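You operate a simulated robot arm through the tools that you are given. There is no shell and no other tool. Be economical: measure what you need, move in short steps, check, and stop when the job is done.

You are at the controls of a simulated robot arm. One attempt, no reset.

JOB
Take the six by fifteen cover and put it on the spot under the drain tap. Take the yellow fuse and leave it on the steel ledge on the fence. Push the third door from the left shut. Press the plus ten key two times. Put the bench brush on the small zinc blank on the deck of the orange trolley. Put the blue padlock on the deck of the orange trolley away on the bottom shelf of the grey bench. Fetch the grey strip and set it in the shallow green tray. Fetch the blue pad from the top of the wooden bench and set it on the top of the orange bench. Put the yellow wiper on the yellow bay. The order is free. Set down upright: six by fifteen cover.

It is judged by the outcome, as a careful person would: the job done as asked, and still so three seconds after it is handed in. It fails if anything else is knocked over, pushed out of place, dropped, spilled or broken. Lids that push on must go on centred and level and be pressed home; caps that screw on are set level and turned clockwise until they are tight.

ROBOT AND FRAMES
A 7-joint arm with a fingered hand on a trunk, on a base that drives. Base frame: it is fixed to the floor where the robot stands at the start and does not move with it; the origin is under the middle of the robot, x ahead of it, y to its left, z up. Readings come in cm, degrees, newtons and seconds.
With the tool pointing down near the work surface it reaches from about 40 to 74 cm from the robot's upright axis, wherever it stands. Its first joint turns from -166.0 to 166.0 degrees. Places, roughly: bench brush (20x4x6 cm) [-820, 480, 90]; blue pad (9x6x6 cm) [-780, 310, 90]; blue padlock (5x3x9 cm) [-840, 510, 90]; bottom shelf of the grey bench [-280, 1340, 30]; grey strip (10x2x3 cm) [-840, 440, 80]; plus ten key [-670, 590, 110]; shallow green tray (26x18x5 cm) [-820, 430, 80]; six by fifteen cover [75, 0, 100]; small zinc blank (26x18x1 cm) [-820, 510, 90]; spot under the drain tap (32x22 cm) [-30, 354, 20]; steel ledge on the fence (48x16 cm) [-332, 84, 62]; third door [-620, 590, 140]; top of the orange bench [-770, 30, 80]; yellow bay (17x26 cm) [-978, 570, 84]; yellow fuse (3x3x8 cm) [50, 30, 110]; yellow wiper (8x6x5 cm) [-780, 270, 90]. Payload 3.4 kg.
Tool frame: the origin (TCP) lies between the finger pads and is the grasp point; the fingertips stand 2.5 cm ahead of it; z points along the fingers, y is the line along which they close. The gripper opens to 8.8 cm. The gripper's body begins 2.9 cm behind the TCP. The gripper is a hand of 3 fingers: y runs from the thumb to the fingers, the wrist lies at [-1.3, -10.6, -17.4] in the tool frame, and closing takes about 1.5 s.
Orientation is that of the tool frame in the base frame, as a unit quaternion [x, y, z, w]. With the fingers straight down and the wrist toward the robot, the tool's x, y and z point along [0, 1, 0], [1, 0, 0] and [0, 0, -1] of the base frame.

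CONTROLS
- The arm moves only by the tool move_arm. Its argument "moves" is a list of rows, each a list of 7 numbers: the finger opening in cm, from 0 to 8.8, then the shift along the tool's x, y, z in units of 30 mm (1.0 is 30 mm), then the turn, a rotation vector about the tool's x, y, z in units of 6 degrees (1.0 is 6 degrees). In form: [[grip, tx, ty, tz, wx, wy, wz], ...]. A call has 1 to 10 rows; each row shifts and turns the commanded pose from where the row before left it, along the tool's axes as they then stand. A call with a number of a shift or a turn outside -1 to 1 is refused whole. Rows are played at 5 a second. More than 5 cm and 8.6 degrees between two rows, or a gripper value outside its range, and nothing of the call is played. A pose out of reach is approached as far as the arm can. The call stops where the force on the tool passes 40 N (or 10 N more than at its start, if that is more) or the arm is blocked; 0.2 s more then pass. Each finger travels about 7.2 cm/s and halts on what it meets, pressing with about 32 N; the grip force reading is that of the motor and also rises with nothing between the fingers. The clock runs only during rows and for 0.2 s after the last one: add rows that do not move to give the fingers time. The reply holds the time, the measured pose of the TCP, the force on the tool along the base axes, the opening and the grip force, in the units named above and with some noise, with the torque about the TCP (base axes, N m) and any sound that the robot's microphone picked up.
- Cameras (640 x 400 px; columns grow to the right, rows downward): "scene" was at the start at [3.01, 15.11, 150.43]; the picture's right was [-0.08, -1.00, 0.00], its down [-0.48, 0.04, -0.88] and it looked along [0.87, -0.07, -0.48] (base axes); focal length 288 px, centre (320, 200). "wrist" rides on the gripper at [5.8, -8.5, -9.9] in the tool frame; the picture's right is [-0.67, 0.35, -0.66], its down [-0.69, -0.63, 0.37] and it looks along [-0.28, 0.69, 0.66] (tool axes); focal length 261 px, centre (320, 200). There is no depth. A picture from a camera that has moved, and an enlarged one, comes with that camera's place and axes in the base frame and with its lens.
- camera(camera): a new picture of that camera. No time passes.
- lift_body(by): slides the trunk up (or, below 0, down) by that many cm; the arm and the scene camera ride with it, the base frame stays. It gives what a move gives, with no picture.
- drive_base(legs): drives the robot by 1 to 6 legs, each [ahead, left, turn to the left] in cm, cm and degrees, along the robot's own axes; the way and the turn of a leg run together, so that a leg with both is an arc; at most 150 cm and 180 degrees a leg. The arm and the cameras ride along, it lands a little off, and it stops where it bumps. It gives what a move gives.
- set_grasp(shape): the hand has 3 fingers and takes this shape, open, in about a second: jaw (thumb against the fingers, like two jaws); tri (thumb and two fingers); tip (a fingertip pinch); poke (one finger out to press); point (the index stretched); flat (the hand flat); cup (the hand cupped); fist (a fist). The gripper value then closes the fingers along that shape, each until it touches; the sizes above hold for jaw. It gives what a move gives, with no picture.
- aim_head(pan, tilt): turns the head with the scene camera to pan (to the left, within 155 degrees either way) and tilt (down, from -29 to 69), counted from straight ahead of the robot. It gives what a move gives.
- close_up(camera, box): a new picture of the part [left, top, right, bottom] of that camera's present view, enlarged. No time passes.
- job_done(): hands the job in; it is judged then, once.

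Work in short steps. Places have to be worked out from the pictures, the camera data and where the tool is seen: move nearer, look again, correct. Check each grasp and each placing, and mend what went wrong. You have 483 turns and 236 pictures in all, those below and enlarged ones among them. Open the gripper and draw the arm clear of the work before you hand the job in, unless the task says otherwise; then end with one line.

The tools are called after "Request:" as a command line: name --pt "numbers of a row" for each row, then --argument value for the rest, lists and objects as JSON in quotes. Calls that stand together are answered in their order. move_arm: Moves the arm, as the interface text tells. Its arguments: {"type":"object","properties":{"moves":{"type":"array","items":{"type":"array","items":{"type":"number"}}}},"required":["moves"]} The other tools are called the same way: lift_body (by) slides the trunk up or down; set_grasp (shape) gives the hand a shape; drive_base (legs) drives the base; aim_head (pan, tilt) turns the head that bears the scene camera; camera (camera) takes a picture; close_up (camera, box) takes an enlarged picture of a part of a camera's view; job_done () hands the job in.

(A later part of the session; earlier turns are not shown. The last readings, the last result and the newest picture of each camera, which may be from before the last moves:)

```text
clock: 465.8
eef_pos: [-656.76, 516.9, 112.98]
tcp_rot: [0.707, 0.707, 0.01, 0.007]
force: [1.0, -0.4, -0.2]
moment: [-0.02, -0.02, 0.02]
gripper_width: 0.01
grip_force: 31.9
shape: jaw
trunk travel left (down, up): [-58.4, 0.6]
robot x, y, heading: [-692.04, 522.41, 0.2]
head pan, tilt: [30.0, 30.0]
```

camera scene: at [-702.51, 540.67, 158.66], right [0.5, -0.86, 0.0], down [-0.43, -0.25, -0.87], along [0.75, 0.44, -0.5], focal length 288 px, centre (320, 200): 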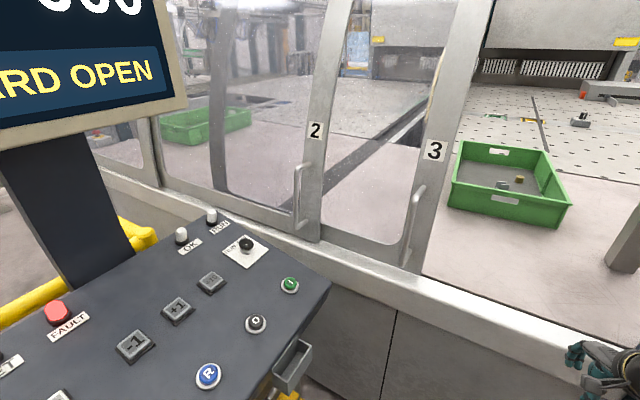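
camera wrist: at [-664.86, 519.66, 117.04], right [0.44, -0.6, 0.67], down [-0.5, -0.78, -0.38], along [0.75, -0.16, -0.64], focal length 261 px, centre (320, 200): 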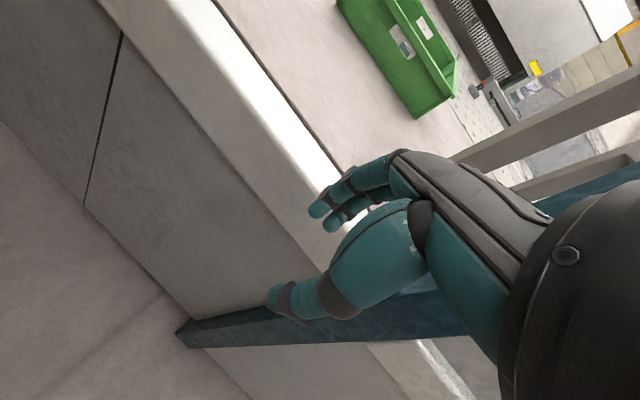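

Move the hand 43 cm left (+y) to y≈560.

Request:
move_arm --pt "0 0.95 0 0 0 0 0" --pt "0 0.95 0 0 0 0 0" --pt "0 0.95 0 0 0 0 0" --pt "0 0.95 0 0 0 0 0" --pt "0 0.95 0 0 0 0 0" --pt "0 0.95 0 0 0 0 0" --pt "0 0.95 0 0 0 0 0" --pt "0 0.95 0 0 0 0 0" --pt "0 0.95 0 0 0 0 0" --pt "0 0.95 0 0 0 0 0"

Request:
move_arm --pt "0 0.95 0 0 0 0 0" --pt "0 0.95 0 0 0 0 0" --pt "0 0.95 0 0 0 0 0" --pt "0 0.95 0 0 0 0 0" --pt "0 0.95 0 0 0 0 0" --pt "0 0 0 0 0 0 0"

Request:
camera --camera "scene"

Request:
camera --camera "wrist"

```text
clock: 468.0
eef_pos: [-656.93, 545.35, 112.93]
tcp_rot: [0.707, 0.707, 0.011, 0.009]
force: [0.7, -0.9, 0.8]
moment: [0.03, -0.01, 0.01]
gripper_width: 0.0
grip_force: 31.7
shape: jaw
trunk travel left (down, up): [-58.4, 0.6]
robot x, y, heading: [-692.23, 522.33, 0.1]
head pan, tilt: [30.0, 30.0]
```

```text
clock: 469.4
eef_pos: [-656.32, 559.35, 114.71]
tcp_rot: [0.709, 0.704, 0.023, -0.026]
force: [-0.2, 1.1, 0.1]
moment: [0.0, 0.01, -0.03]
gripper_width: 0.0
grip_force: 31.2
shape: jaw
trunk travel left (down, up): [-58.4, 0.6]
robot x, y, heading: [-692.24, 522.71, 0.4]
head pan, tilt: [30.0, 30.0]
```

```text
86 pictures are left
camera scene: at [-690.62, 542.76, 158.65], right [0.5, -0.86, 0.0], down [-0.43, -0.25, -0.87], along [0.75, 0.44, -0.5], focal length 288 px, centre (320, 200)
```

scene: 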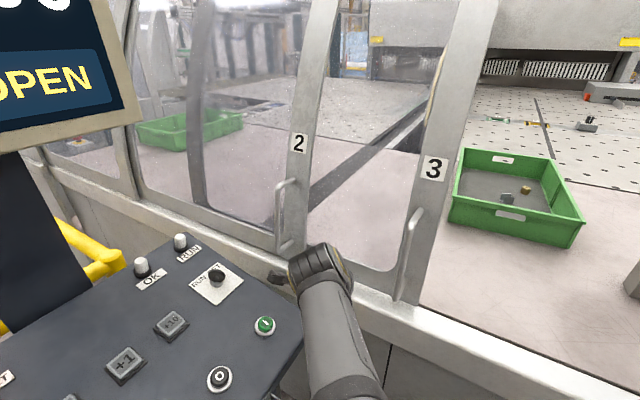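

```text
85 pictures are left
camera wrist: at [-664.8, 564.38, 125.06], right [0.35, -0.72, 0.61], down [-0.64, -0.65, -0.41], along [0.69, -0.24, -0.68], focal length 261 px, centre (320, 200)
```

wrist: 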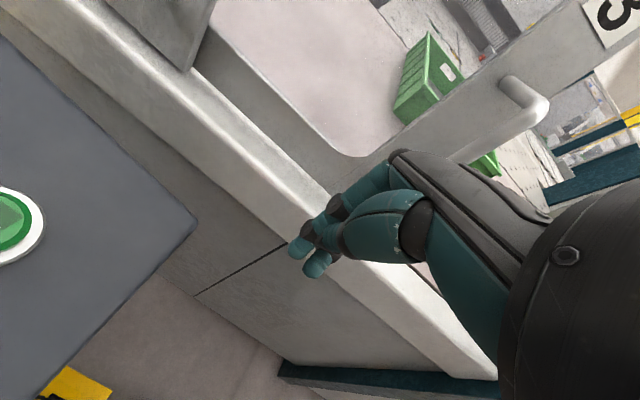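

Clear of console. Advance toward the door plane to x≈-640.

Request:
move_arm --pt "0 0 0.8 0 0 0 0" --pt "0 0 0.8 0 0 0 0" --pt "0 0 0.8 0 0 0 0" --pt "0 0 0.8 0 0 0 0" --pt "0 0 0.8 0 0 0 0" --pt "0 0 0.8 0 0 0 0" --pt "0 0 0 0 0 0 0"

Request:
camera --camera "wrist"

Request:
camera --camera "scene"

```text
clock: 471.0
eef_pos: [-642.52, 559.77, 113.7]
tcp_rot: [0.707, 0.707, 0.01, 0.008]
force: [0.2, -0.2, 0.4]
moment: [-0.02, -0.02, 0.02]
gripper_width: 0.0
grip_force: 32.3
shape: jaw
trunk travel left (down, up): [-58.4, 0.6]
robot x, y, heading: [-692.25, 522.53, -0.1]
head pan, tilt: [30.0, 30.0]
```

```text
84 pictures are left
camera wrist: at [-651.31, 565.45, 123.44], right [0.33, -0.67, 0.66], down [-0.62, -0.68, -0.38], along [0.71, -0.28, -0.64], focal length 261 px, centre (320, 200)
```

wrist: 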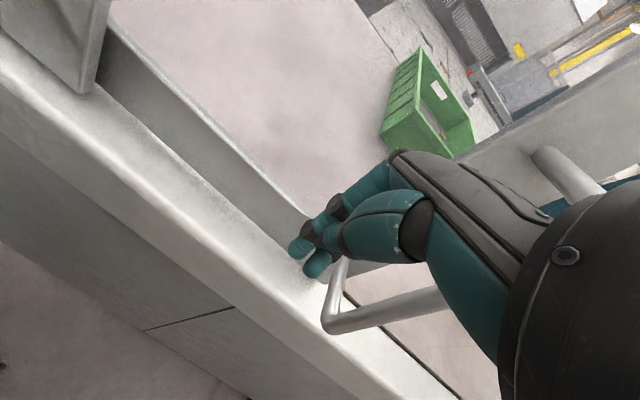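

```text
83 pictures are left
camera scene: at [-690.61, 542.76, 158.65], right [0.5, -0.86, 0.0], down [-0.43, -0.25, -0.87], along [0.75, 0.44, -0.5], focal length 288 px, centre (320, 200)
```

scene: 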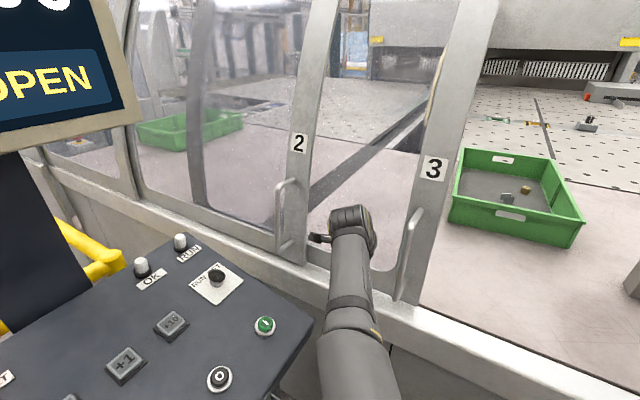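

Bar's at x≈-639, y≈550. Advance 2.5 cm more, then sweep –y to contact.

Request:
move_arm --pt "0 0 0.7 0 0 0 0" --pt "0 -0.5 0 0 0 0 0" --pt "0 -0.5 0 0 0 0 0" --pt "0 -0.5 0 0 0 0 0" --pt "0 -0.5 0 0 0 0 0" --pt "0 0 0 0 0 0 0"

Request:
camera --camera "wrist"

```text
clock: 472.4
eef_pos: [-640.31, 553.74, 113.51]
tcp_rot: [0.707, 0.707, 0.009, 0.008]
force: [1.1, 3.2, 0.2]
moment: [-0.22, 0.04, 0.06]
gripper_width: 0.0
grip_force: 32.0
shape: jaw
trunk travel left (down, up): [-58.4, 0.6]
robot x, y, heading: [-692.21, 522.58, 0.2]
head pan, tilt: [30.0, 30.0]
```

```text
82 pictures are left
camera wrist: at [-649.16, 559.51, 123.2], right [0.33, -0.67, 0.66], down [-0.62, -0.68, -0.38], along [0.71, -0.28, -0.64], focal length 261 px, centre (320, 200)
```

wrist: 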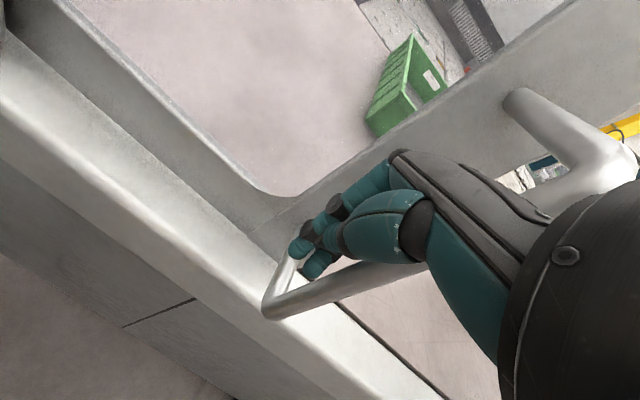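

Contact with the bar (force +3 N). Continue pushing –y in steps.

Request:
move_arm --pt "0 -0.5 0 0 0 0 0" --pt "0 -0.5 0 0 0 0 0" --pt "0 -0.5 0 0 0 0 0" --pt "0 -0.5 0 0 0 0 0" --pt "0 0 0 0 0 0 0"

Request:
camera --camera "scene"

```text
clock: 473.6
eef_pos: [-640.32, 547.65, 113.52]
tcp_rot: [0.707, 0.707, 0.011, 0.009]
force: [-0.3, -0.2, -0.8]
moment: [-0.04, 0.02, -0.01]
gripper_width: 0.0
grip_force: 31.8
shape: jaw
trunk travel left (down, up): [-58.4, 0.6]
robot x, y, heading: [-692.21, 522.23, 0.2]
head pan, tilt: [30.0, 30.0]
```

```text
81 pictures are left
camera scene: at [-690.6, 542.79, 158.65], right [0.5, -0.86, 0.0], down [-0.43, -0.25, -0.87], along [0.75, 0.44, -0.5], focal length 288 px, centre (320, 200)
```

scene: 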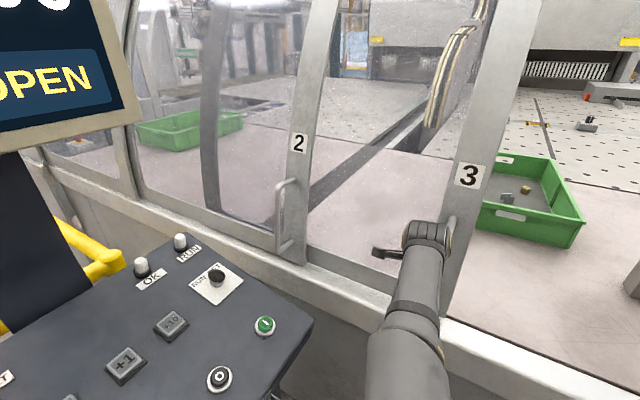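

Door is sliding easily. Continue the push in stages.

Request:
move_arm --pt "0 -0.7 0 0 0 0 0" --pt "0 -0.7 0 0 0 0 0" --pt "0 -0.7 0 0 0 0 0" --pt "0 -0.7 0 0 0 0 0" --pt "0 -0.7 0 0 0 0 0" --pt "0 -0.7 0 0 0 0 0" --pt "0 -0.7 0 0 0 0 0" --pt "0 0 0 0 0 0 0"

Request:
move_arm --pt "0 -0.7 0 0 0 0 0" --pt "0 -0.7 0 0 0 0 0" --pt "0 -0.7 0 0 0 0 0" --pt "0 -0.7 0 0 0 0 0" --pt "0 -0.7 0 0 0 0 0" --pt "0 -0.7 0 0 0 0 0" --pt "0 -0.7 0 0 0 0 0" --pt "0 0 0 0 0 0 0"

Request:
aim_head --pan 10 --tilt 25

Request:
camera --camera "scene"

```text
clock: 475.4
eef_pos: [-640.57, 532.73, 113.45]
tcp_rot: [0.707, 0.707, 0.01, 0.008]
force: [0.2, -0.2, -0.8]
moment: [0.01, 0.01, -0.02]
gripper_width: 0.04
grip_force: 31.9
shape: jaw
trunk travel left (down, up): [-58.4, 0.6]
robot x, y, heading: [-692.16, 522.66, 0.2]
head pan, tilt: [30.0, 30.0]
```

```text
clock: 477.2
eef_pos: [-640.49, 518.35, 113.39]
tcp_rot: [0.707, 0.707, 0.009, 0.008]
force: [-0.8, -0.4, 0.6]
moment: [-0.01, 0.01, -0.02]
gripper_width: 0.0
grip_force: 31.5
shape: jaw
trunk travel left (down, up): [-58.4, 0.6]
robot x, y, heading: [-692.43, 522.12, -0.1]
head pan, tilt: [30.0, 30.0]
```

```text
clock: 478.0
eef_pos: [-640.48, 518.38, 113.35]
tcp_rot: [0.707, 0.707, 0.01, 0.007]
force: [-0.4, 0.1, -0.4]
moment: [0.0, 0.01, 0.01]
gripper_width: 0.0
grip_force: 31.4
shape: jaw
trunk travel left (down, up): [-58.4, 0.6]
robot x, y, heading: [-692.39, 522.48, 0.2]
head pan, tilt: [10.0, 25.0]
```

```text
80 pictures are left
camera scene: at [-689.35, 539.84, 159.45], right [0.18, -0.98, 0.0], down [-0.42, -0.08, -0.91], along [0.89, 0.16, -0.42], focal length 288 px, centre (320, 200)
```

scene: 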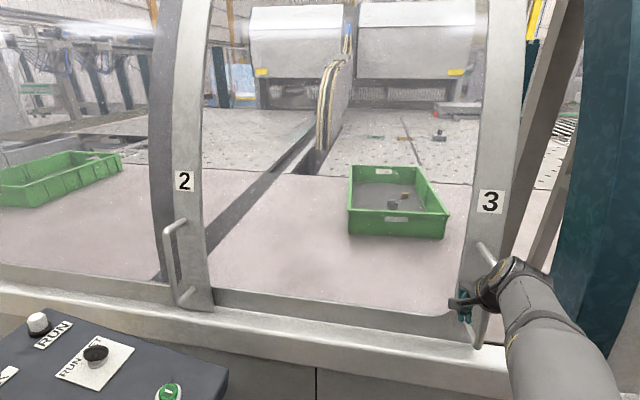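

About 10–13 cm left. Push on until it stops.

Request:
move_arm --pt "0 -0.6 0 0 0 0 0" --pt "0 -0.6 0 0 0 0 0" --pt "0 -0.6 0 0 0 0 0" --pt "0 -0.6 0 0 0 0 0" --pt "0 -0.6 0 0 0 0 0" --pt "0 -0.4 0 0 0 0 0" --pt "0 -0.4 0 0 0 0 0" --pt "0 0 0 0 0 0 0"

Request:
camera --camera "scene"

```text
clock: 479.8
eef_pos: [-640.53, 506.83, 113.23]
tcp_rot: [0.707, 0.707, 0.01, 0.008]
force: [0.8, 0.0, 0.6]
moment: [0.0, 0.0, 0.0]
gripper_width: 0.0
grip_force: 32.5
shape: jaw
trunk travel left (down, up): [-58.4, 0.6]
robot x, y, heading: [-692.55, 522.56, 0.5]
head pan, tilt: [10.0, 25.0]
```

```text
79 pictures are left
camera scene: at [-689.35, 539.88, 159.44], right [0.18, -0.98, 0.0], down [-0.42, -0.08, -0.91], along [0.89, 0.16, -0.42], focal length 288 px, centre (320, 200)
```

scene: 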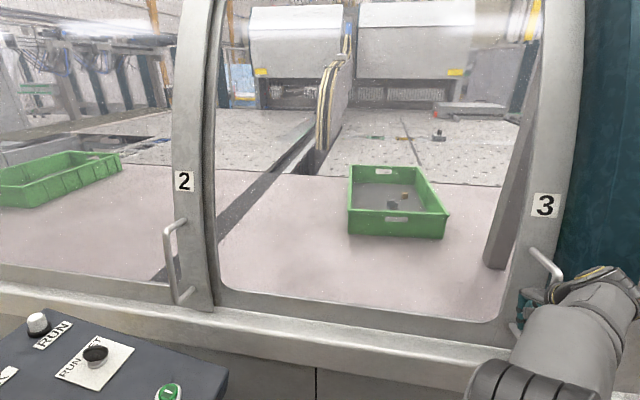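

Request:
move_arm --pt "0 -0.3 0 0 0 0 0" --pt "0 -0.3 0 0 0 0 0" --pt "0 -0.3 0 0 0 0 0" --pt "0 -0.3 0 0 0 0 0" --pt "0 0 0 0 0 0 0"

Request:
aim_head --pan -5 --tilt 25

Request:
camera --camera "scene"

```text
clock: 480.7
eef_pos: [-640.35, 505.26, 113.38]
tcp_rot: [0.699, 0.715, 0.012, 0.005]
force: [-5.0, 22.0, 1.5]
moment: [-1.36, -0.3, -0.03]
gripper_width: 0.03
grip_force: 31.8
shape: jaw
trunk travel left (down, up): [-58.4, 0.6]
robot x, y, heading: [-692.35, 522.36, 0.5]
head pan, tilt: [10.0, 25.0]
stopped in row 4: the force on the tool passed its limit at 44 N (the readings are from after the stop); the commanded pose is now the measured one
```

```text
clock: 481.5
eef_pos: [-640.29, 505.19, 113.29]
tcp_rot: [0.701, 0.713, 0.011, 0.006]
force: [-5.8, 31.9, 0.7]
moment: [-2.02, -0.35, -0.08]
gripper_width: 0.01
grip_force: 31.6
shape: jaw
trunk travel left (down, up): [-58.4, 0.6]
robot x, y, heading: [-692.54, 522.27, 0.5]
head pan, tilt: [-5.0, 25.0]
```

```text
78 pictures are left
camera scene: at [-689.41, 538.25, 159.38], right [-0.08, -1.0, 0.0], down [-0.42, 0.03, -0.91], along [0.9, -0.07, -0.42], focal length 288 px, centre (320, 200)
```

scene: 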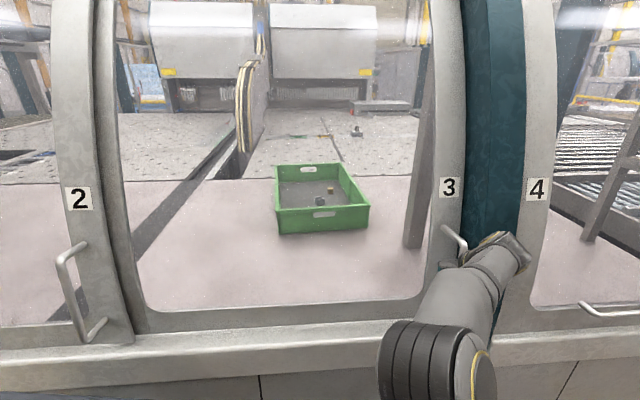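

Door has hit its stop. Withdraw the hand and check the display.

Request:
move_arm --pt "0 0.5 0 0 0 0 0" --pt "0 0.3 -0.8 0 0 0 0" --pt "0 0 -0.9 0 0 0 0" --pt "0 0 -0.9 0 0 0 0" --pt "0 0 -0.9 0 0 0 0" --pt "0 0 -0.9 0 0 0 0" --pt "0 0 0 0 0 0 0"

Request:
aim_head --pan 65 --tilt 10

Request:
camera --camera "scene"

Request:
aim_head --pan 0 --tilt 20

Request:
camera --camera "scene"

```text
clock: 483.1
eef_pos: [-653.45, 506.83, 112.88]
tcp_rot: [0.702, 0.712, 0.012, 0.004]
force: [1.7, -0.2, -0.2]
moment: [-0.02, 0.0, 0.03]
gripper_width: 0.03
grip_force: 31.8
shape: jaw
trunk travel left (down, up): [-58.4, 0.6]
robot x, y, heading: [-692.58, 522.82, 0.2]
head pan, tilt: [-5.0, 25.0]
```

```text
clock: 484.5
eef_pos: [-653.44, 506.68, 112.97]
tcp_rot: [0.702, 0.712, 0.011, 0.005]
force: [-0.2, -0.3, -0.3]
moment: [-0.01, 0.03, 0.0]
gripper_width: 0.0
grip_force: 31.9
shape: jaw
trunk travel left (down, up): [-58.4, 0.6]
robot x, y, heading: [-692.34, 522.76, 0.2]
head pan, tilt: [65.0, 10.0]
```

```text
77 pictures are left
camera scene: at [-694.57, 546.69, 161.89], right [0.91, -0.42, 0.0], down [-0.07, -0.16, -0.98], along [0.41, 0.89, -0.17], focal length 288 px, centre (320, 200)
```

scene: 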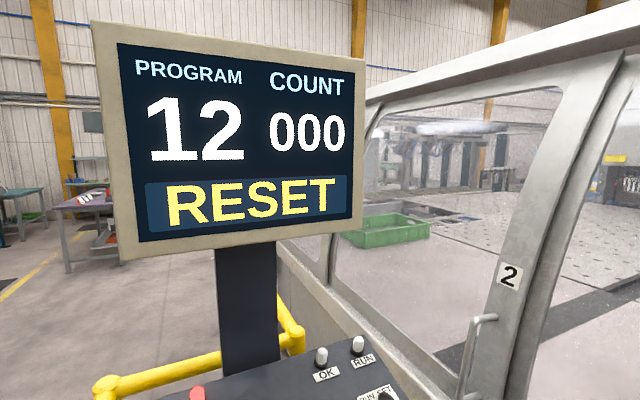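

```text
clock: 485.9
eef_pos: [-653.4, 506.57, 112.85]
tcp_rot: [0.702, 0.712, 0.01, 0.005]
force: [0.2, 0.4, -0.2]
moment: [0.0, 0.02, -0.02]
gripper_width: 0.0
grip_force: 32.1
shape: jaw
trunk travel left (down, up): [-58.4, 0.6]
robot x, y, heading: [-692.43, 522.61, 0.2]
head pan, tilt: [0.0, 20.0]
```

```text
76 pictures are left
camera scene: at [-689.14, 538.3, 160.26], right [0.01, -1.0, 0.0], down [-0.34, 0.0, -0.94], along [0.94, 0.01, -0.34], focal length 288 px, centre (320, 200)
```

scene: 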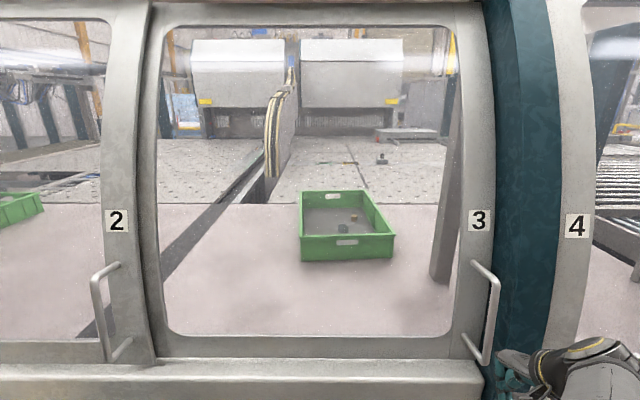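

Door shut (display now "RESET"). Next the +10 key at ≈(-673.5,586.6,109.5). Raise the hand, set the poke shape, and turn 75° to face it.

Request:
move_arm --pt "0 0 -0.5 -0.9 0 0 0" --pt "0 0 -0.5 -0.9 0 0 0" --pt "0 0 0 -0.9 0 0 0" --pt "0 0 0 -0.9 0 0 0" --pt "0 0 0 -0.9 0 0 0" --pt "0 0 0 0 0 0 0"

Request:
set_grasp --shape "poke"

Request:
drive_base --legs '[[-4, -4, 75]]'

Request:
aim_head --pan 0 --tilt 45

Request:
camera --camera "scene"

Request:
camera --camera "wrist"

```text
clock: 487.3
eef_pos: [-656.79, 506.66, 126.24]
tcp_rot: [0.702, 0.712, 0.011, 0.005]
force: [0.2, -0.6, -0.5]
moment: [0.02, 0.02, -0.02]
gripper_width: 0.01
grip_force: 32.3
shape: jaw
trunk travel left (down, up): [-58.4, 0.6]
robot x, y, heading: [-692.17, 522.08, 0.1]
head pan, tilt: [0.0, 20.0]
```

```text
clock: 488.2
eef_pos: [-656.65, 506.62, 126.38]
tcp_rot: [0.702, 0.712, 0.011, 0.005]
force: [-0.2, 0.4, 0.8]
moment: [-0.02, 0.0, 0.0]
gripper_width: 0.0
grip_force: 0.0
shape: poke
trunk travel left (down, up): [-58.4, 0.6]
robot x, y, heading: [-692.34, 522.18, 0.4]
head pan, tilt: [0.0, 20.0]
```

```text
clock: 491.8
eef_pos: [-668.44, 547.43, 126.21]
tcp_rot: [0.124, 0.992, 0.012, -0.003]
force: [0.4, -1.1, 1.0]
moment: [0.01, 0.01, -0.02]
gripper_width: 0.0
grip_force: 0.0
shape: poke
trunk travel left (down, up): [-58.4, 0.6]
robot x, y, heading: [-692.86, 517.09, 75.1]
head pan, tilt: [0.0, 20.0]
```

```text
clock: 492.7
eef_pos: [-668.39, 547.42, 126.18]
tcp_rot: [0.125, 0.992, 0.012, -0.003]
force: [0.9, 0.3, 0.4]
moment: [-0.01, -0.01, -0.01]
gripper_width: 0.01
grip_force: 0.0
shape: poke
trunk travel left (down, up): [-58.4, 0.6]
robot x, y, heading: [-693.11, 517.11, 75.5]
head pan, tilt: [0.0, 45.0]
```

```text
75 pictures are left
camera scene: at [-707.72, 523.31, 156.4], right [0.97, -0.26, 0.0], down [-0.18, -0.68, -0.71], along [0.18, 0.68, -0.71], focal length 288 px, centre (320, 200)
```

scene: 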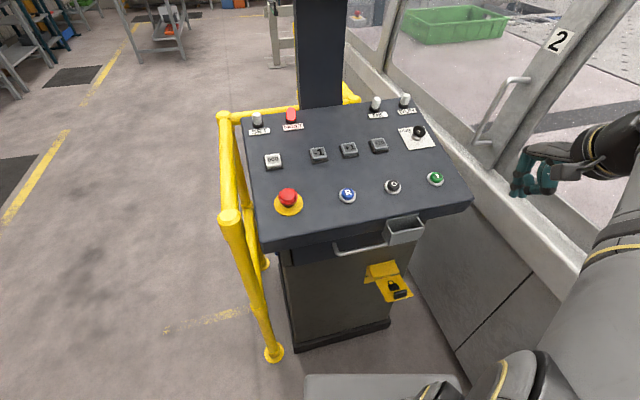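

```text
74 pictures are left
camera wrist: at [-676.07, 540.33, 136.06], right [0.74, 0.16, 0.66], down [0.51, -0.77, -0.39], along [0.45, 0.62, -0.65], focal length 261 px, centre (320, 200)
```

wrist: 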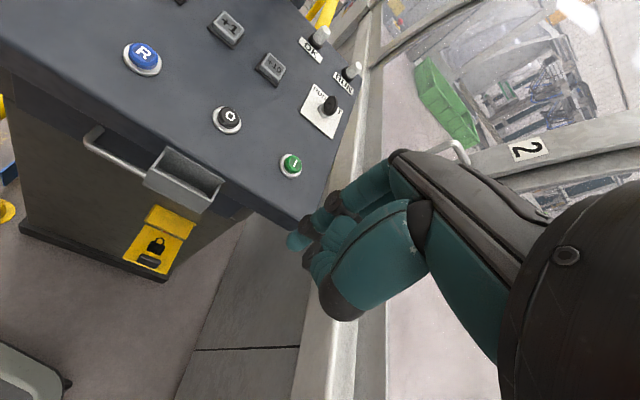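

Request:
close_up --camera "scene" --box '[230, 80, 480, 230]'

Request:
close_up --camera "wrist" --box '[180, 0, 400, 290]'

```text
2.56 times, centred on (355, 155) of scene
camera zoom: at [-707.72, 523.31, 156.4], right [0.97, -0.26, 0.0], down [-0.18, -0.68, -0.71], along [0.18, 0.68, -0.71], focal length 739 px, centre (230, 315)
```

zoom: 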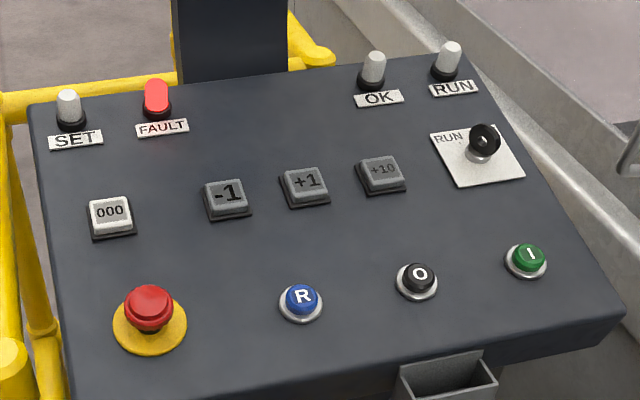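

```text
1.38 times, centred on (290, 145) of wrist
camera zoom: at [-676.07, 540.33, 136.06], right [0.74, 0.16, 0.66], down [0.51, -0.77, -0.39], along [0.45, 0.62, -0.65], focal length 360 px, centre (361, 276)
```

zoom: 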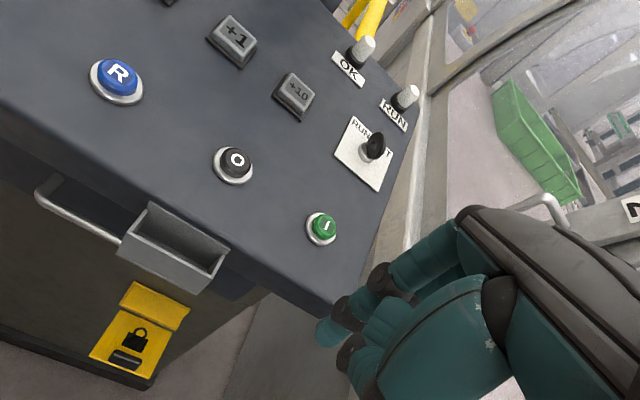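

+10 key confirmed at (-673.3,586.7,108.7). Drive 7 cm ahead, then position the fingertip above it.

Request:
drive_base --legs '[[7, 0, 0]]'

Request:
move_arm --pt "0 0.5 0.9 0 0 0 0" --pt "0 0.5 0.9 0 0 0 0" --pt "0 0.5 0.9 0 0 0 0" --pt "0 0.5 0.9 0 0 0 0" --pt "0 0.5 0.9 0 0 0 0" --pt "0 0.5 0.9 0 0 0 0" --pt "0 0.5 0.9 0 0 0 0" --pt "0 0.5 0.9 0 0 0 0" --pt "0 0.3 0.7 0 0 0 0" --pt "0 0 0 0 0 0 0"

Request:
camera --camera "scene"

Request:
camera --camera "wrist"

```text
clock: 493.7
eef_pos: [-666.52, 554.42, 126.28]
tcp_rot: [0.125, 0.992, 0.012, -0.004]
force: [0.4, -0.3, -0.5]
moment: [-0.04, -0.03, 0.01]
gripper_width: 0.02
grip_force: 0.1
shape: poke
trunk travel left (down, up): [-58.4, 0.6]
robot x, y, heading: [-691.3, 523.94, 75.1]
head pan, tilt: [0.0, 45.0]
```

```text
clock: 495.9
eef_pos: [-673.14, 580.41, 126.81]
tcp_rot: [0.126, 0.992, 0.012, -0.003]
force: [0.0, -0.4, 0.5]
moment: [-0.02, 0.03, 0.0]
gripper_width: 0.0
grip_force: 31.8
shape: jaw
trunk travel left (down, up): [-58.4, 0.6]
robot x, y, heading: [-691.13, 524.71, 74.9]
head pan, tilt: [0.0, 45.0]
```

```text
71 pictures are left
camera scene: at [-705.92, 530.09, 156.39], right [0.97, -0.26, 0.0], down [-0.18, -0.68, -0.71], along [0.18, 0.68, -0.71], focal length 288 px, centre (320, 200)
```

scene: 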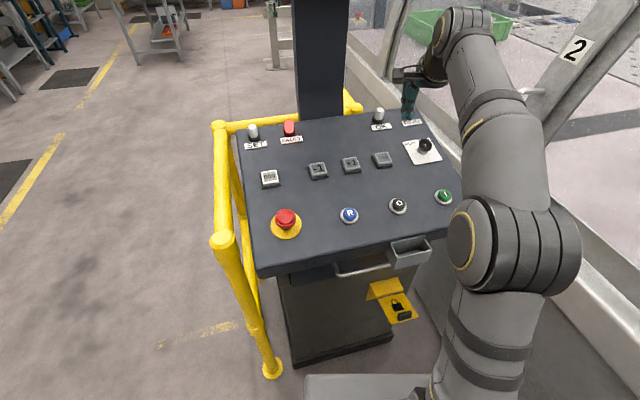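

```text
70 pictures are left
camera wrist: at [-680.99, 573.22, 136.63], right [0.74, 0.16, 0.66], down [0.51, -0.77, -0.39], along [0.45, 0.62, -0.65], focal length 261 px, centre (320, 200)
```

wrist: 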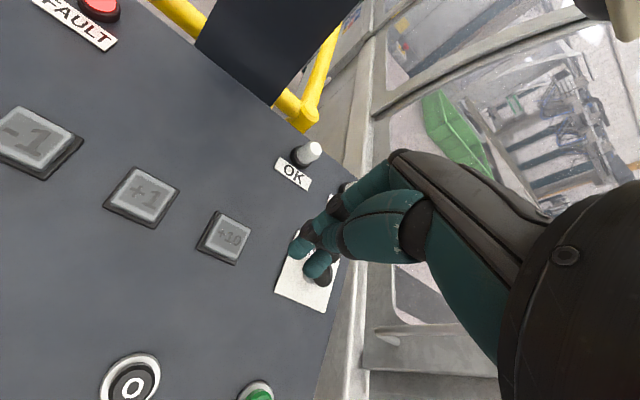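

Giving a grip value re-formed the jaw; I'll position first, then set poke and press using the trunk. Move to above the key.

Request:
move_arm --pt "0 0.2 0.65 0 0 0 0" --pt "0 0.2 0.65 0 0 0 0" --pt "0 0 0.6 0 0 0 0" --pt "0 0 0 0 0 0 0"

Request:
set_grasp --shape "poke"

Request:
lift_body --by -9

Request:
camera --camera "wrist"

Request:
close_up --camera "scene" --box '[330, 50, 490, 200]'

```text
clock: 496.9
eef_pos: [-673.24, 585.42, 127.01]
tcp_rot: [0.125, 0.992, 0.011, -0.003]
force: [0.2, 0.6, -0.5]
moment: [0.0, 0.01, 0.05]
gripper_width: 0.01
grip_force: 31.8
shape: jaw
out of reach, approached as far as the arm can: row 3
trunk travel left (down, up): [-58.4, 0.6]
robot x, y, heading: [-690.97, 523.63, 75.2]
head pan, tilt: [0.0, 45.0]
```

```text
clock: 497.8
eef_pos: [-673.24, 585.43, 127.04]
tcp_rot: [0.126, 0.992, 0.012, -0.003]
force: [0.7, 0.0, 0.0]
moment: [-0.05, -0.04, -0.03]
gripper_width: 0.0
grip_force: 0.0
shape: poke
trunk travel left (down, up): [-58.4, 0.6]
robot x, y, heading: [-690.96, 524.18, 75.1]
head pan, tilt: [0.0, 45.0]
```

```text
clock: 499.1
eef_pos: [-673.29, 585.35, 117.99]
tcp_rot: [0.125, 0.992, 0.012, -0.003]
force: [-0.3, 0.8, 0.8]
moment: [0.0, 0.02, -0.03]
gripper_width: 0.0
grip_force: 0.0
shape: poke
trunk travel left (down, up): [-49.4, 9.6]
robot x, y, heading: [-691.31, 524.02, 74.9]
head pan, tilt: [0.0, 45.0]
```

```text
69 pictures are left
camera wrist: at [-680.91, 578.25, 127.86], right [0.74, 0.16, 0.66], down [0.51, -0.77, -0.39], along [0.45, 0.62, -0.65], focal length 261 px, centre (320, 200)
```

wrist: 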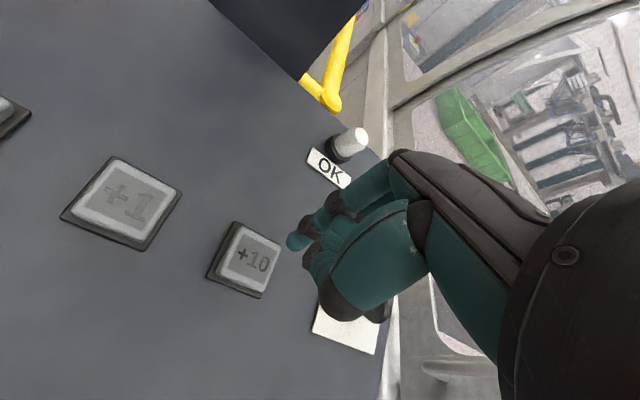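

```text
2.67 times, centred on (410, 125) of scene
camera zoom: at [-705.91, 530.1, 147.39], right [0.97, -0.26, 0.0], down [-0.18, -0.68, -0.71], along [0.18, 0.68, -0.71], focal length 769 px, centre (80, 400)
```

zoom: 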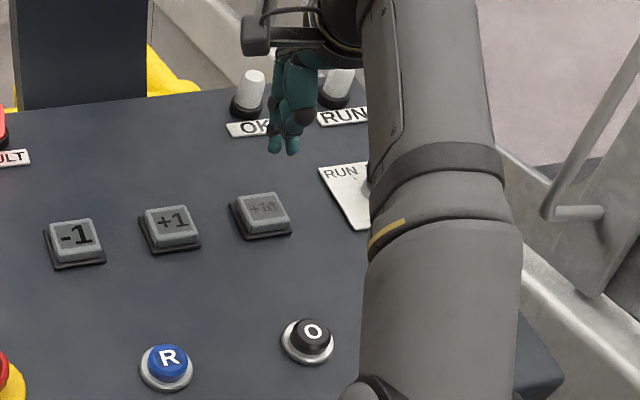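

Fingertip is over the key (within 0.7 cm). Lower 5.5 cm then press in small steps.

Request:
lift_body --by -5

Request:
camera --camera "wrist"

Request:
lift_body --by -0.8

Request:
lift_body --by -0.5

```text
clock: 500.0
eef_pos: [-673.26, 585.39, 113.08]
tcp_rot: [0.125, 0.992, 0.012, -0.003]
force: [-0.4, 0.2, 0.3]
moment: [-0.01, 0.01, 0.0]
gripper_width: 0.0
grip_force: 0.1
shape: poke
trunk travel left (down, up): [-44.4, 14.6]
robot x, y, heading: [-691.0, 524.02, 75.2]
head pan, tilt: [0.0, 45.0]
```

```text
67 pictures are left
camera wrist: at [-680.91, 578.25, 122.86], right [0.74, 0.16, 0.66], down [0.51, -0.77, -0.39], along [0.45, 0.62, -0.65], focal length 261 px, centre (320, 200)
```

wrist: 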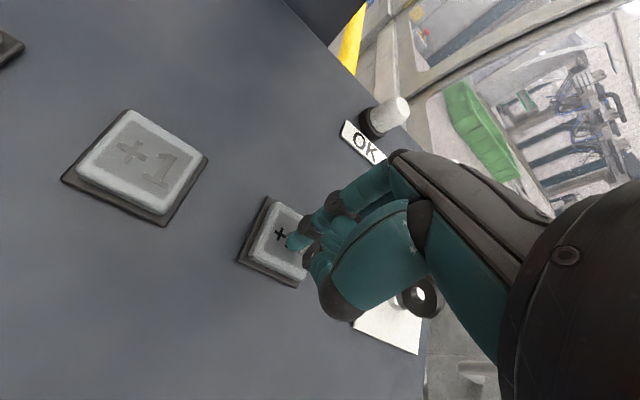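

```text
clock: 500.5
eef_pos: [-673.36, 585.37, 112.14]
tcp_rot: [0.125, 0.992, 0.012, -0.003]
force: [0.2, -0.9, 0.5]
moment: [0.0, 0.0, 0.02]
gripper_width: 0.0
grip_force: 0.0
shape: poke
trunk travel left (down, up): [-43.6, 15.4]
robot x, y, heading: [-691.28, 523.78, 75.3]
head pan, tilt: [0.0, 45.0]
```

```text
clock: 501.1
eef_pos: [-673.34, 585.27, 111.75]
tcp_rot: [0.124, 0.992, 0.013, -0.003]
force: [-0.7, 0.3, 2.4]
moment: [0.03, 0.0, 0.0]
gripper_width: 0.0
grip_force: 0.2
shape: poke
trunk travel left (down, up): [-43.1, 15.9]
robot x, y, heading: [-691.32, 524.05, 75.2]
head pan, tilt: [0.0, 45.0]
heard: click
```

Click heard: first press. Release and check the display.

Request:
lift_body --by 2.5

Request:
aim_head --pan 5 --tilt 0

Request:
camera --camera "scene"

```text
clock: 501.8
eef_pos: [-673.26, 585.32, 114.31]
tcp_rot: [0.126, 0.992, 0.012, -0.002]
force: [0.2, 0.1, 0.1]
moment: [-0.01, 0.01, -0.01]
gripper_width: 0.0
grip_force: 0.1
shape: poke
trunk travel left (down, up): [-45.6, 13.4]
robot x, y, heading: [-690.99, 523.95, 75.2]
head pan, tilt: [0.0, 45.0]
```

```text
clock: 502.9
eef_pos: [-673.2, 585.33, 114.27]
tcp_rot: [0.125, 0.992, 0.013, -0.003]
force: [-0.1, 0.5, 0.4]
moment: [0.02, 0.03, 0.01]
gripper_width: 0.0
grip_force: 0.2
shape: poke
trunk travel left (down, up): [-45.6, 13.4]
robot x, y, heading: [-691.28, 524.22, 75.3]
head pan, tilt: [5.0, 0.0]
```

```text
66 pictures are left
camera scene: at [-706.46, 531.12, 150.68], right [0.99, -0.17, 0.0], down [0.0, 0.0, -1.0], along [0.17, 0.99, 0.0], focal length 288 px, centre (320, 200)
```

scene: 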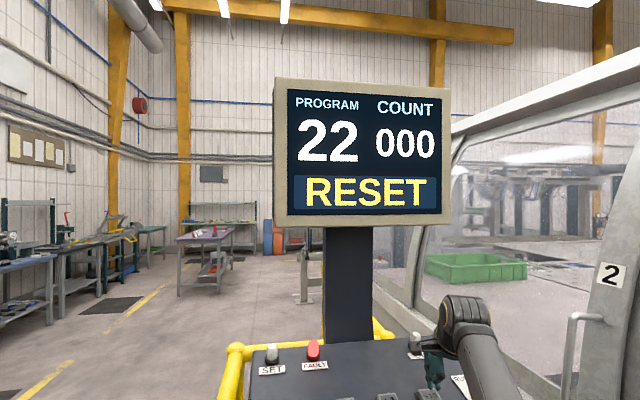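

Program went 12→22. Press a second time.

Request:
lift_body --by -2.5

Request:
lift_body --by 3

Request:
camera --camera "scene"

```text
clock: 503.6
eef_pos: [-673.24, 585.21, 111.83]
tcp_rot: [0.125, 0.992, 0.013, -0.003]
force: [0.0, -0.8, 2.8]
moment: [-0.02, 0.01, 0.0]
gripper_width: 0.0
grip_force: 0.0
shape: poke
trunk travel left (down, up): [-43.1, 15.9]
robot x, y, heading: [-690.89, 524.02, 75.2]
head pan, tilt: [5.0, 0.0]
heard: click
```

```text
clock: 504.4
eef_pos: [-673.3, 585.4, 114.9]
tcp_rot: [0.125, 0.992, 0.012, -0.003]
force: [0.2, 0.2, 0.1]
moment: [0.01, 0.01, -0.01]
gripper_width: 0.0
grip_force: 0.0
shape: poke
trunk travel left (down, up): [-46.1, 12.9]
robot x, y, heading: [-691.09, 523.95, 75.1]
head pan, tilt: [5.0, 0.0]
```

```text
65 pictures are left
camera scene: at [-706.46, 531.13, 151.19], right [0.99, -0.17, 0.0], down [0.0, 0.0, -1.0], along [0.17, 0.99, 0.0], focal length 288 px, centre (320, 200)
```

scene: 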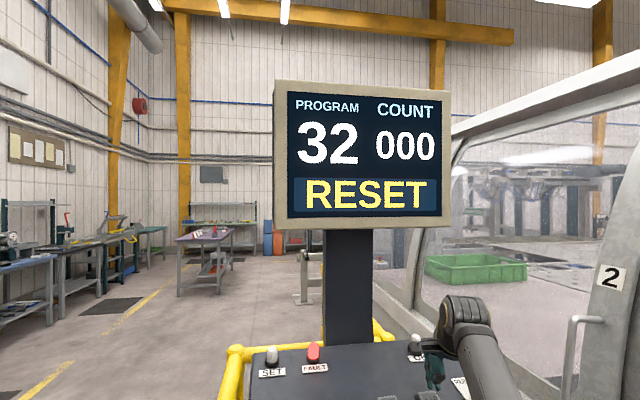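

Program shows 32: pressed twice. Raise and retract the hand, then go get the blue padlock from the north end of the trolley.

Request:
lift_body --by 12

Request:
move_arm --pt "0 -0.2 -0.9 0 0 0 0" --pt "0 -0.2 -0.9 0 0 0 0" --pt "0 -0.2 -0.9 0 0 0 0" --pt "2 -0.2 -0.9 0 0 0 0" --pt "4 -0.2 -0.9 0 0 0 0" --pt "6 -0.2 -0.8 0 0 0 0" --pt "8.8 0 0 0 0 0 0" --pt "8.8 0 0 0 0 0 0"

Request:
drive_base --legs '[[-20, 0, 15], [0, 57, 0]]'

Request:
aim_head --pan 0 --tilt 40

Request:
camera --camera "scene"

```text
clock: 505.9
eef_pos: [-673.18, 585.36, 126.76]
tcp_rot: [0.126, 0.992, 0.013, -0.003]
force: [-0.1, -0.1, -0.2]
moment: [0.0, -0.02, -0.03]
gripper_width: 0.0
grip_force: 0.1
shape: poke
trunk travel left (down, up): [-58.1, 0.9]
robot x, y, heading: [-691.11, 524.24, 74.7]
head pan, tilt: [5.0, 0.0]
```

```text
clock: 507.7
eef_pos: [-673.62, 568.97, 126.37]
tcp_rot: [0.125, 0.992, 0.013, -0.003]
force: [0.8, 0.6, -0.6]
moment: [-0.01, 0.04, -0.01]
gripper_width: 8.01
grip_force: 0.0
shape: jaw
trunk travel left (down, up): [-58.1, 0.9]
robot x, y, heading: [-691.22, 524.32, 75.4]
head pan, tilt: [5.0, 0.0]
```

```text
clock: 512.1
eef_pos: [-745.28, 551.88, 126.36]
tcp_rot: [-0.004, 1.0, 0.011, -0.004]
force: [-0.6, 0.1, 0.4]
moment: [0.01, 0.0, 0.02]
gripper_width: 8.01
grip_force: 0.1
shape: jaw
trunk travel left (down, up): [-58.1, 0.9]
robot x, y, heading: [-750.79, 504.0, 90.2]
head pan, tilt: [5.0, 0.0]
```

```text
clock: 513.2
eef_pos: [-745.25, 551.89, 126.32]
tcp_rot: [-0.005, 1.0, 0.011, -0.004]
force: [0.0, -0.2, 0.2]
moment: [0.01, -0.03, -0.03]
gripper_width: 8.01
grip_force: 0.0
shape: jaw
trunk travel left (down, up): [-58.1, 0.9]
robot x, y, heading: [-750.67, 504.18, 89.8]
head pan, tilt: [0.0, 40.0]
```

```text
64 pictures are left
camera scene: at [-766.54, 506.42, 156.83], right [1.0, 0.0, 0.0], down [0.0, -0.64, -0.77], along [0.0, 0.77, -0.64], focal length 288 px, centre (320, 200)
```

scene: 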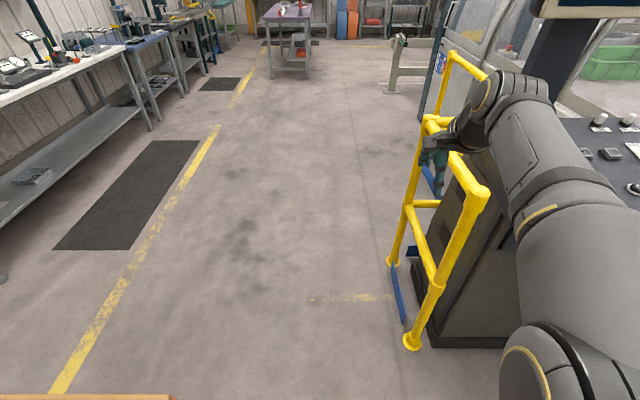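

Path ahead is clear. Proceed north, then left, then turn around to face –y.

Request:
drive_base --legs '[[100, 2, 0], [0, 80, 0], [0, 0, 90], [0, 0, 90]]'

Request:
aim_head --pan 0 --tilt 45

Request:
camera --camera "scene"

```text
clock: 530.0
eef_pos: [-837.04, 554.43, 126.33]
tcp_rot: [1.0, 0.018, 0.005, 0.011]
force: [0.8, -0.3, -0.3]
moment: [0.04, -0.02, 0.04]
gripper_width: 8.02
grip_force: 0.0
shape: jaw
trunk travel left (down, up): [-58.1, 0.9]
robot x, y, heading: [-833.14, 602.88, -88.2]
head pan, tilt: [0.0, 40.0]
```

```text
clock: 530.6
eef_pos: [-836.98, 554.45, 126.37]
tcp_rot: [1.0, 0.019, 0.005, 0.011]
force: [0.5, 0.2, 0.8]
moment: [0.0, 0.0, 0.02]
gripper_width: 8.01
grip_force: 0.0
shape: jaw
trunk travel left (down, up): [-58.1, 0.9]
robot x, y, heading: [-833.05, 602.87, -88.4]
head pan, tilt: [0.0, 45.0]
```

```text
63 pictures are left
camera scene: at [-817.23, 600.92, 156.09], right [-1.0, -0.03, 0.0], down [-0.02, 0.71, -0.71], along [0.02, -0.71, -0.71], focal length 288 px, centre (320, 200)
```

scene: 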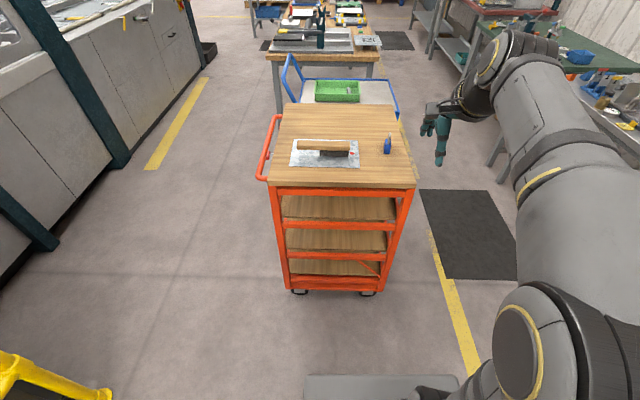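

Padlock stands on the deck, thin along x, wide (5 cm) along y. Drive 30 cm ahead and lower the trunk a bit to measure.

Request:
drive_base --legs '[[29, 0, -1.5]]'

Request:
lift_body --by -12

Request:
camera --camera "wrist"

Request:
camera --camera "scene"

```text
clock: 532.6
eef_pos: [-837.75, 524.93, 126.27]
tcp_rot: [1.0, 0.007, 0.004, 0.012]
force: [0.6, -0.5, 0.6]
moment: [0.01, -0.02, -0.02]
gripper_width: 8.01
grip_force: 0.0
shape: jaw
trunk travel left (down, up): [-58.1, 0.9]
robot x, y, heading: [-832.7, 572.96, -89.6]
head pan, tilt: [0.0, 45.0]
```

```text
clock: 534.1
eef_pos: [-837.85, 525.07, 114.28]
tcp_rot: [1.0, 0.006, 0.004, 0.011]
force: [0.5, 1.3, 0.1]
moment: [-0.01, 0.02, -0.02]
gripper_width: 8.02
grip_force: 0.1
shape: jaw
trunk travel left (down, up): [-46.1, 12.9]
robot x, y, heading: [-832.5, 572.8, -89.8]
head pan, tilt: [0.0, 45.0]
```

```text
62 pictures are left
camera wrist: at [-832.21, 533.79, 124.14], right [-0.67, -0.34, 0.66], down [-0.69, 0.61, -0.39], along [-0.27, -0.71, -0.65], focal length 261 px, centre (320, 200)
```

wrist: 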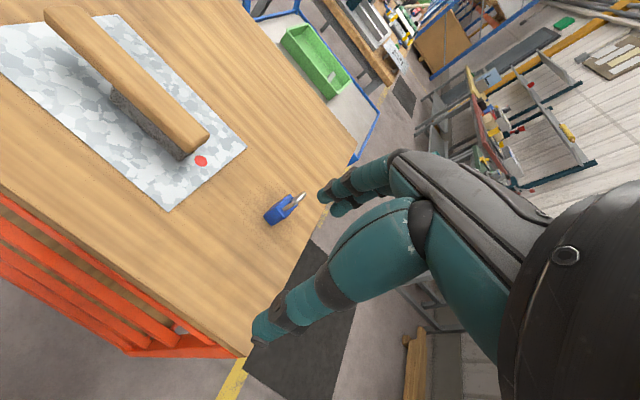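

```text
61 pictures are left
camera scene: at [-816.81, 570.94, 144.09], right [-1.0, 0.0, 0.0], down [0.0, 0.71, -0.71], along [0.0, -0.71, -0.71], focal length 288 px, centre (320, 200)
```

scene: 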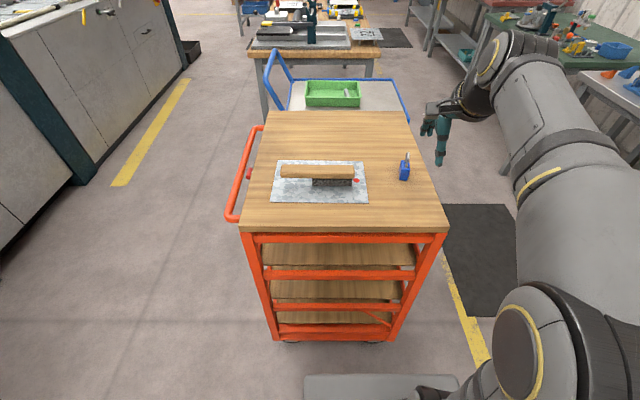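

Request:
close_up --camera "wrist" --box '[220, 150, 340, 250]'

Request:
close_up --camera "scene" --box '[360, 130, 460, 200]'

```text
4.00 times, centred on (280, 200) of wrist
camera zoom: at [-832.21, 533.79, 124.14], right [-0.67, -0.34, 0.66], down [-0.69, 0.61, -0.39], along [-0.27, -0.71, -0.65], focal length 1043 px, centre (480, 200)
```

zoom: 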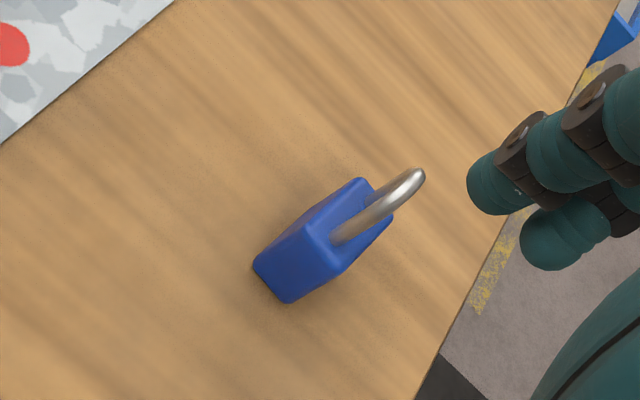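

```text
5.71 times, centred on (410, 165) of scene
camera zoom: at [-816.81, 570.94, 144.09], right [-1.0, 0.0, 0.0], down [0.0, 0.71, -0.71], along [0.0, -0.71, -0.71], focal length 1649 px, centre (-194, 400)
```

zoom: 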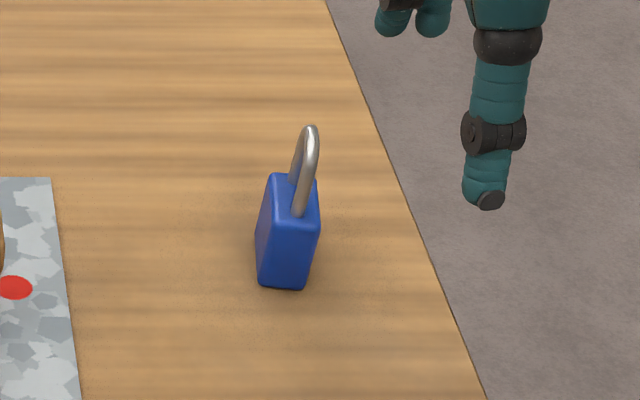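

Padlock centre ≈(-840.2,507), shackle top ≈98.5. Extend 18 cm to above it, then lower by trunk.

Request:
move_arm --pt "8.8 -0.2 0.9 0 0 0 0" --pt "8.8 -0.2 0.9 0 0 0 0" --pt "8.8 -0.2 0.9 0 0 0 0" --pt "8.8 -0.18 0.9 0 0 0 0" --pt "8.8 0 0.9 0 0 0 0" --pt "8.8 0 0.9 0 0 0 0" --pt "8.8 0 0.6 0 0 0 0" --pt "8.8 0 0 0 0 0 0"

Request:
lift_body --by -9

Request:
camera --camera "wrist"

Request:
close_up --camera "scene" --box '[330, 90, 490, 210]'

```text
clock: 536.0
eef_pos: [-839.66, 509.24, 113.86]
tcp_rot: [1.0, 0.007, 0.005, 0.011]
force: [0.8, 0.1, 0.4]
moment: [-0.01, -0.03, 0.0]
gripper_width: 8.03
grip_force: 0.1
shape: jaw
out of reach, approached as far as the arm can: row 6, 7
trunk travel left (down, up): [-46.1, 12.9]
robot x, y, heading: [-832.43, 572.87, -89.8]
head pan, tilt: [0.0, 45.0]
```

```text
clock: 537.2
eef_pos: [-839.72, 509.25, 104.85]
tcp_rot: [1.0, 0.006, 0.005, 0.011]
force: [-0.6, 0.4, -1.2]
moment: [-0.02, -0.03, -0.01]
gripper_width: 8.04
grip_force: 0.0
shape: jaw
trunk travel left (down, up): [-37.1, 21.9]
robot x, y, heading: [-832.64, 573.04, -89.9]
head pan, tilt: [0.0, 45.0]
```

```text
58 pictures are left
camera wrist: at [-834.06, 517.95, 114.62], right [-0.67, -0.34, 0.66], down [-0.69, 0.61, -0.39], along [-0.27, -0.71, -0.65], focal length 261 px, centre (320, 200)
```

wrist: 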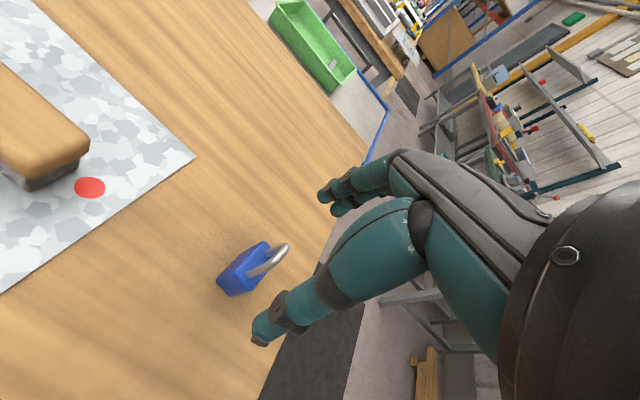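

```text
3.33 times, centred on (410, 150) of scene
camera zoom: at [-816.81, 570.94, 135.09], right [-1.0, 0.0, 0.0], down [0.0, 0.71, -0.71], along [0.0, -0.71, -0.71], focal length 962 px, centre (20, 367)
```

zoom: 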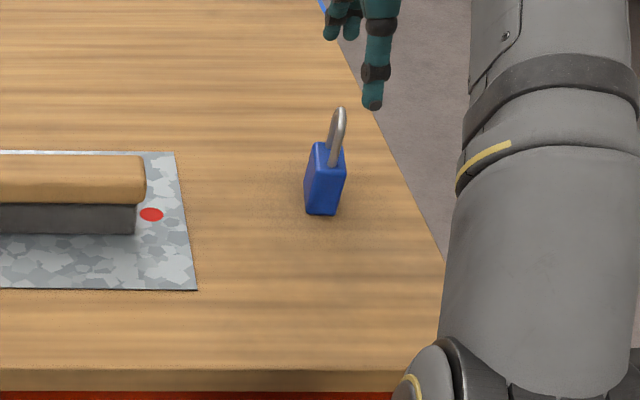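

Target (-840.3,507.3). Lower 2.5 cm by arm and correct the last 2 cm.

Request:
move_arm --pt "8.8 0 0 0.6 0 0 0" --pt "8.8 -0.2 0.3 0 0 0 0" --pt "8.8 0 0.35 0 0 0 0" --pt "8.8 0 0 0 0 0 0"

```text
clock: 538.2
eef_pos: [-840.13, 507.89, 102.52]
tcp_rot: [1.0, 0.006, 0.004, 0.012]
force: [0.1, 0.4, 0.0]
moment: [0.0, -0.06, -0.04]
gripper_width: 8.01
grip_force: 0.0
shape: jaw
out of reach, approached as far as the arm can: row 3
trunk travel left (down, up): [-37.1, 21.9]
robot x, y, heading: [-832.57, 573.1, -89.8]
head pan, tilt: [0.0, 45.0]
```

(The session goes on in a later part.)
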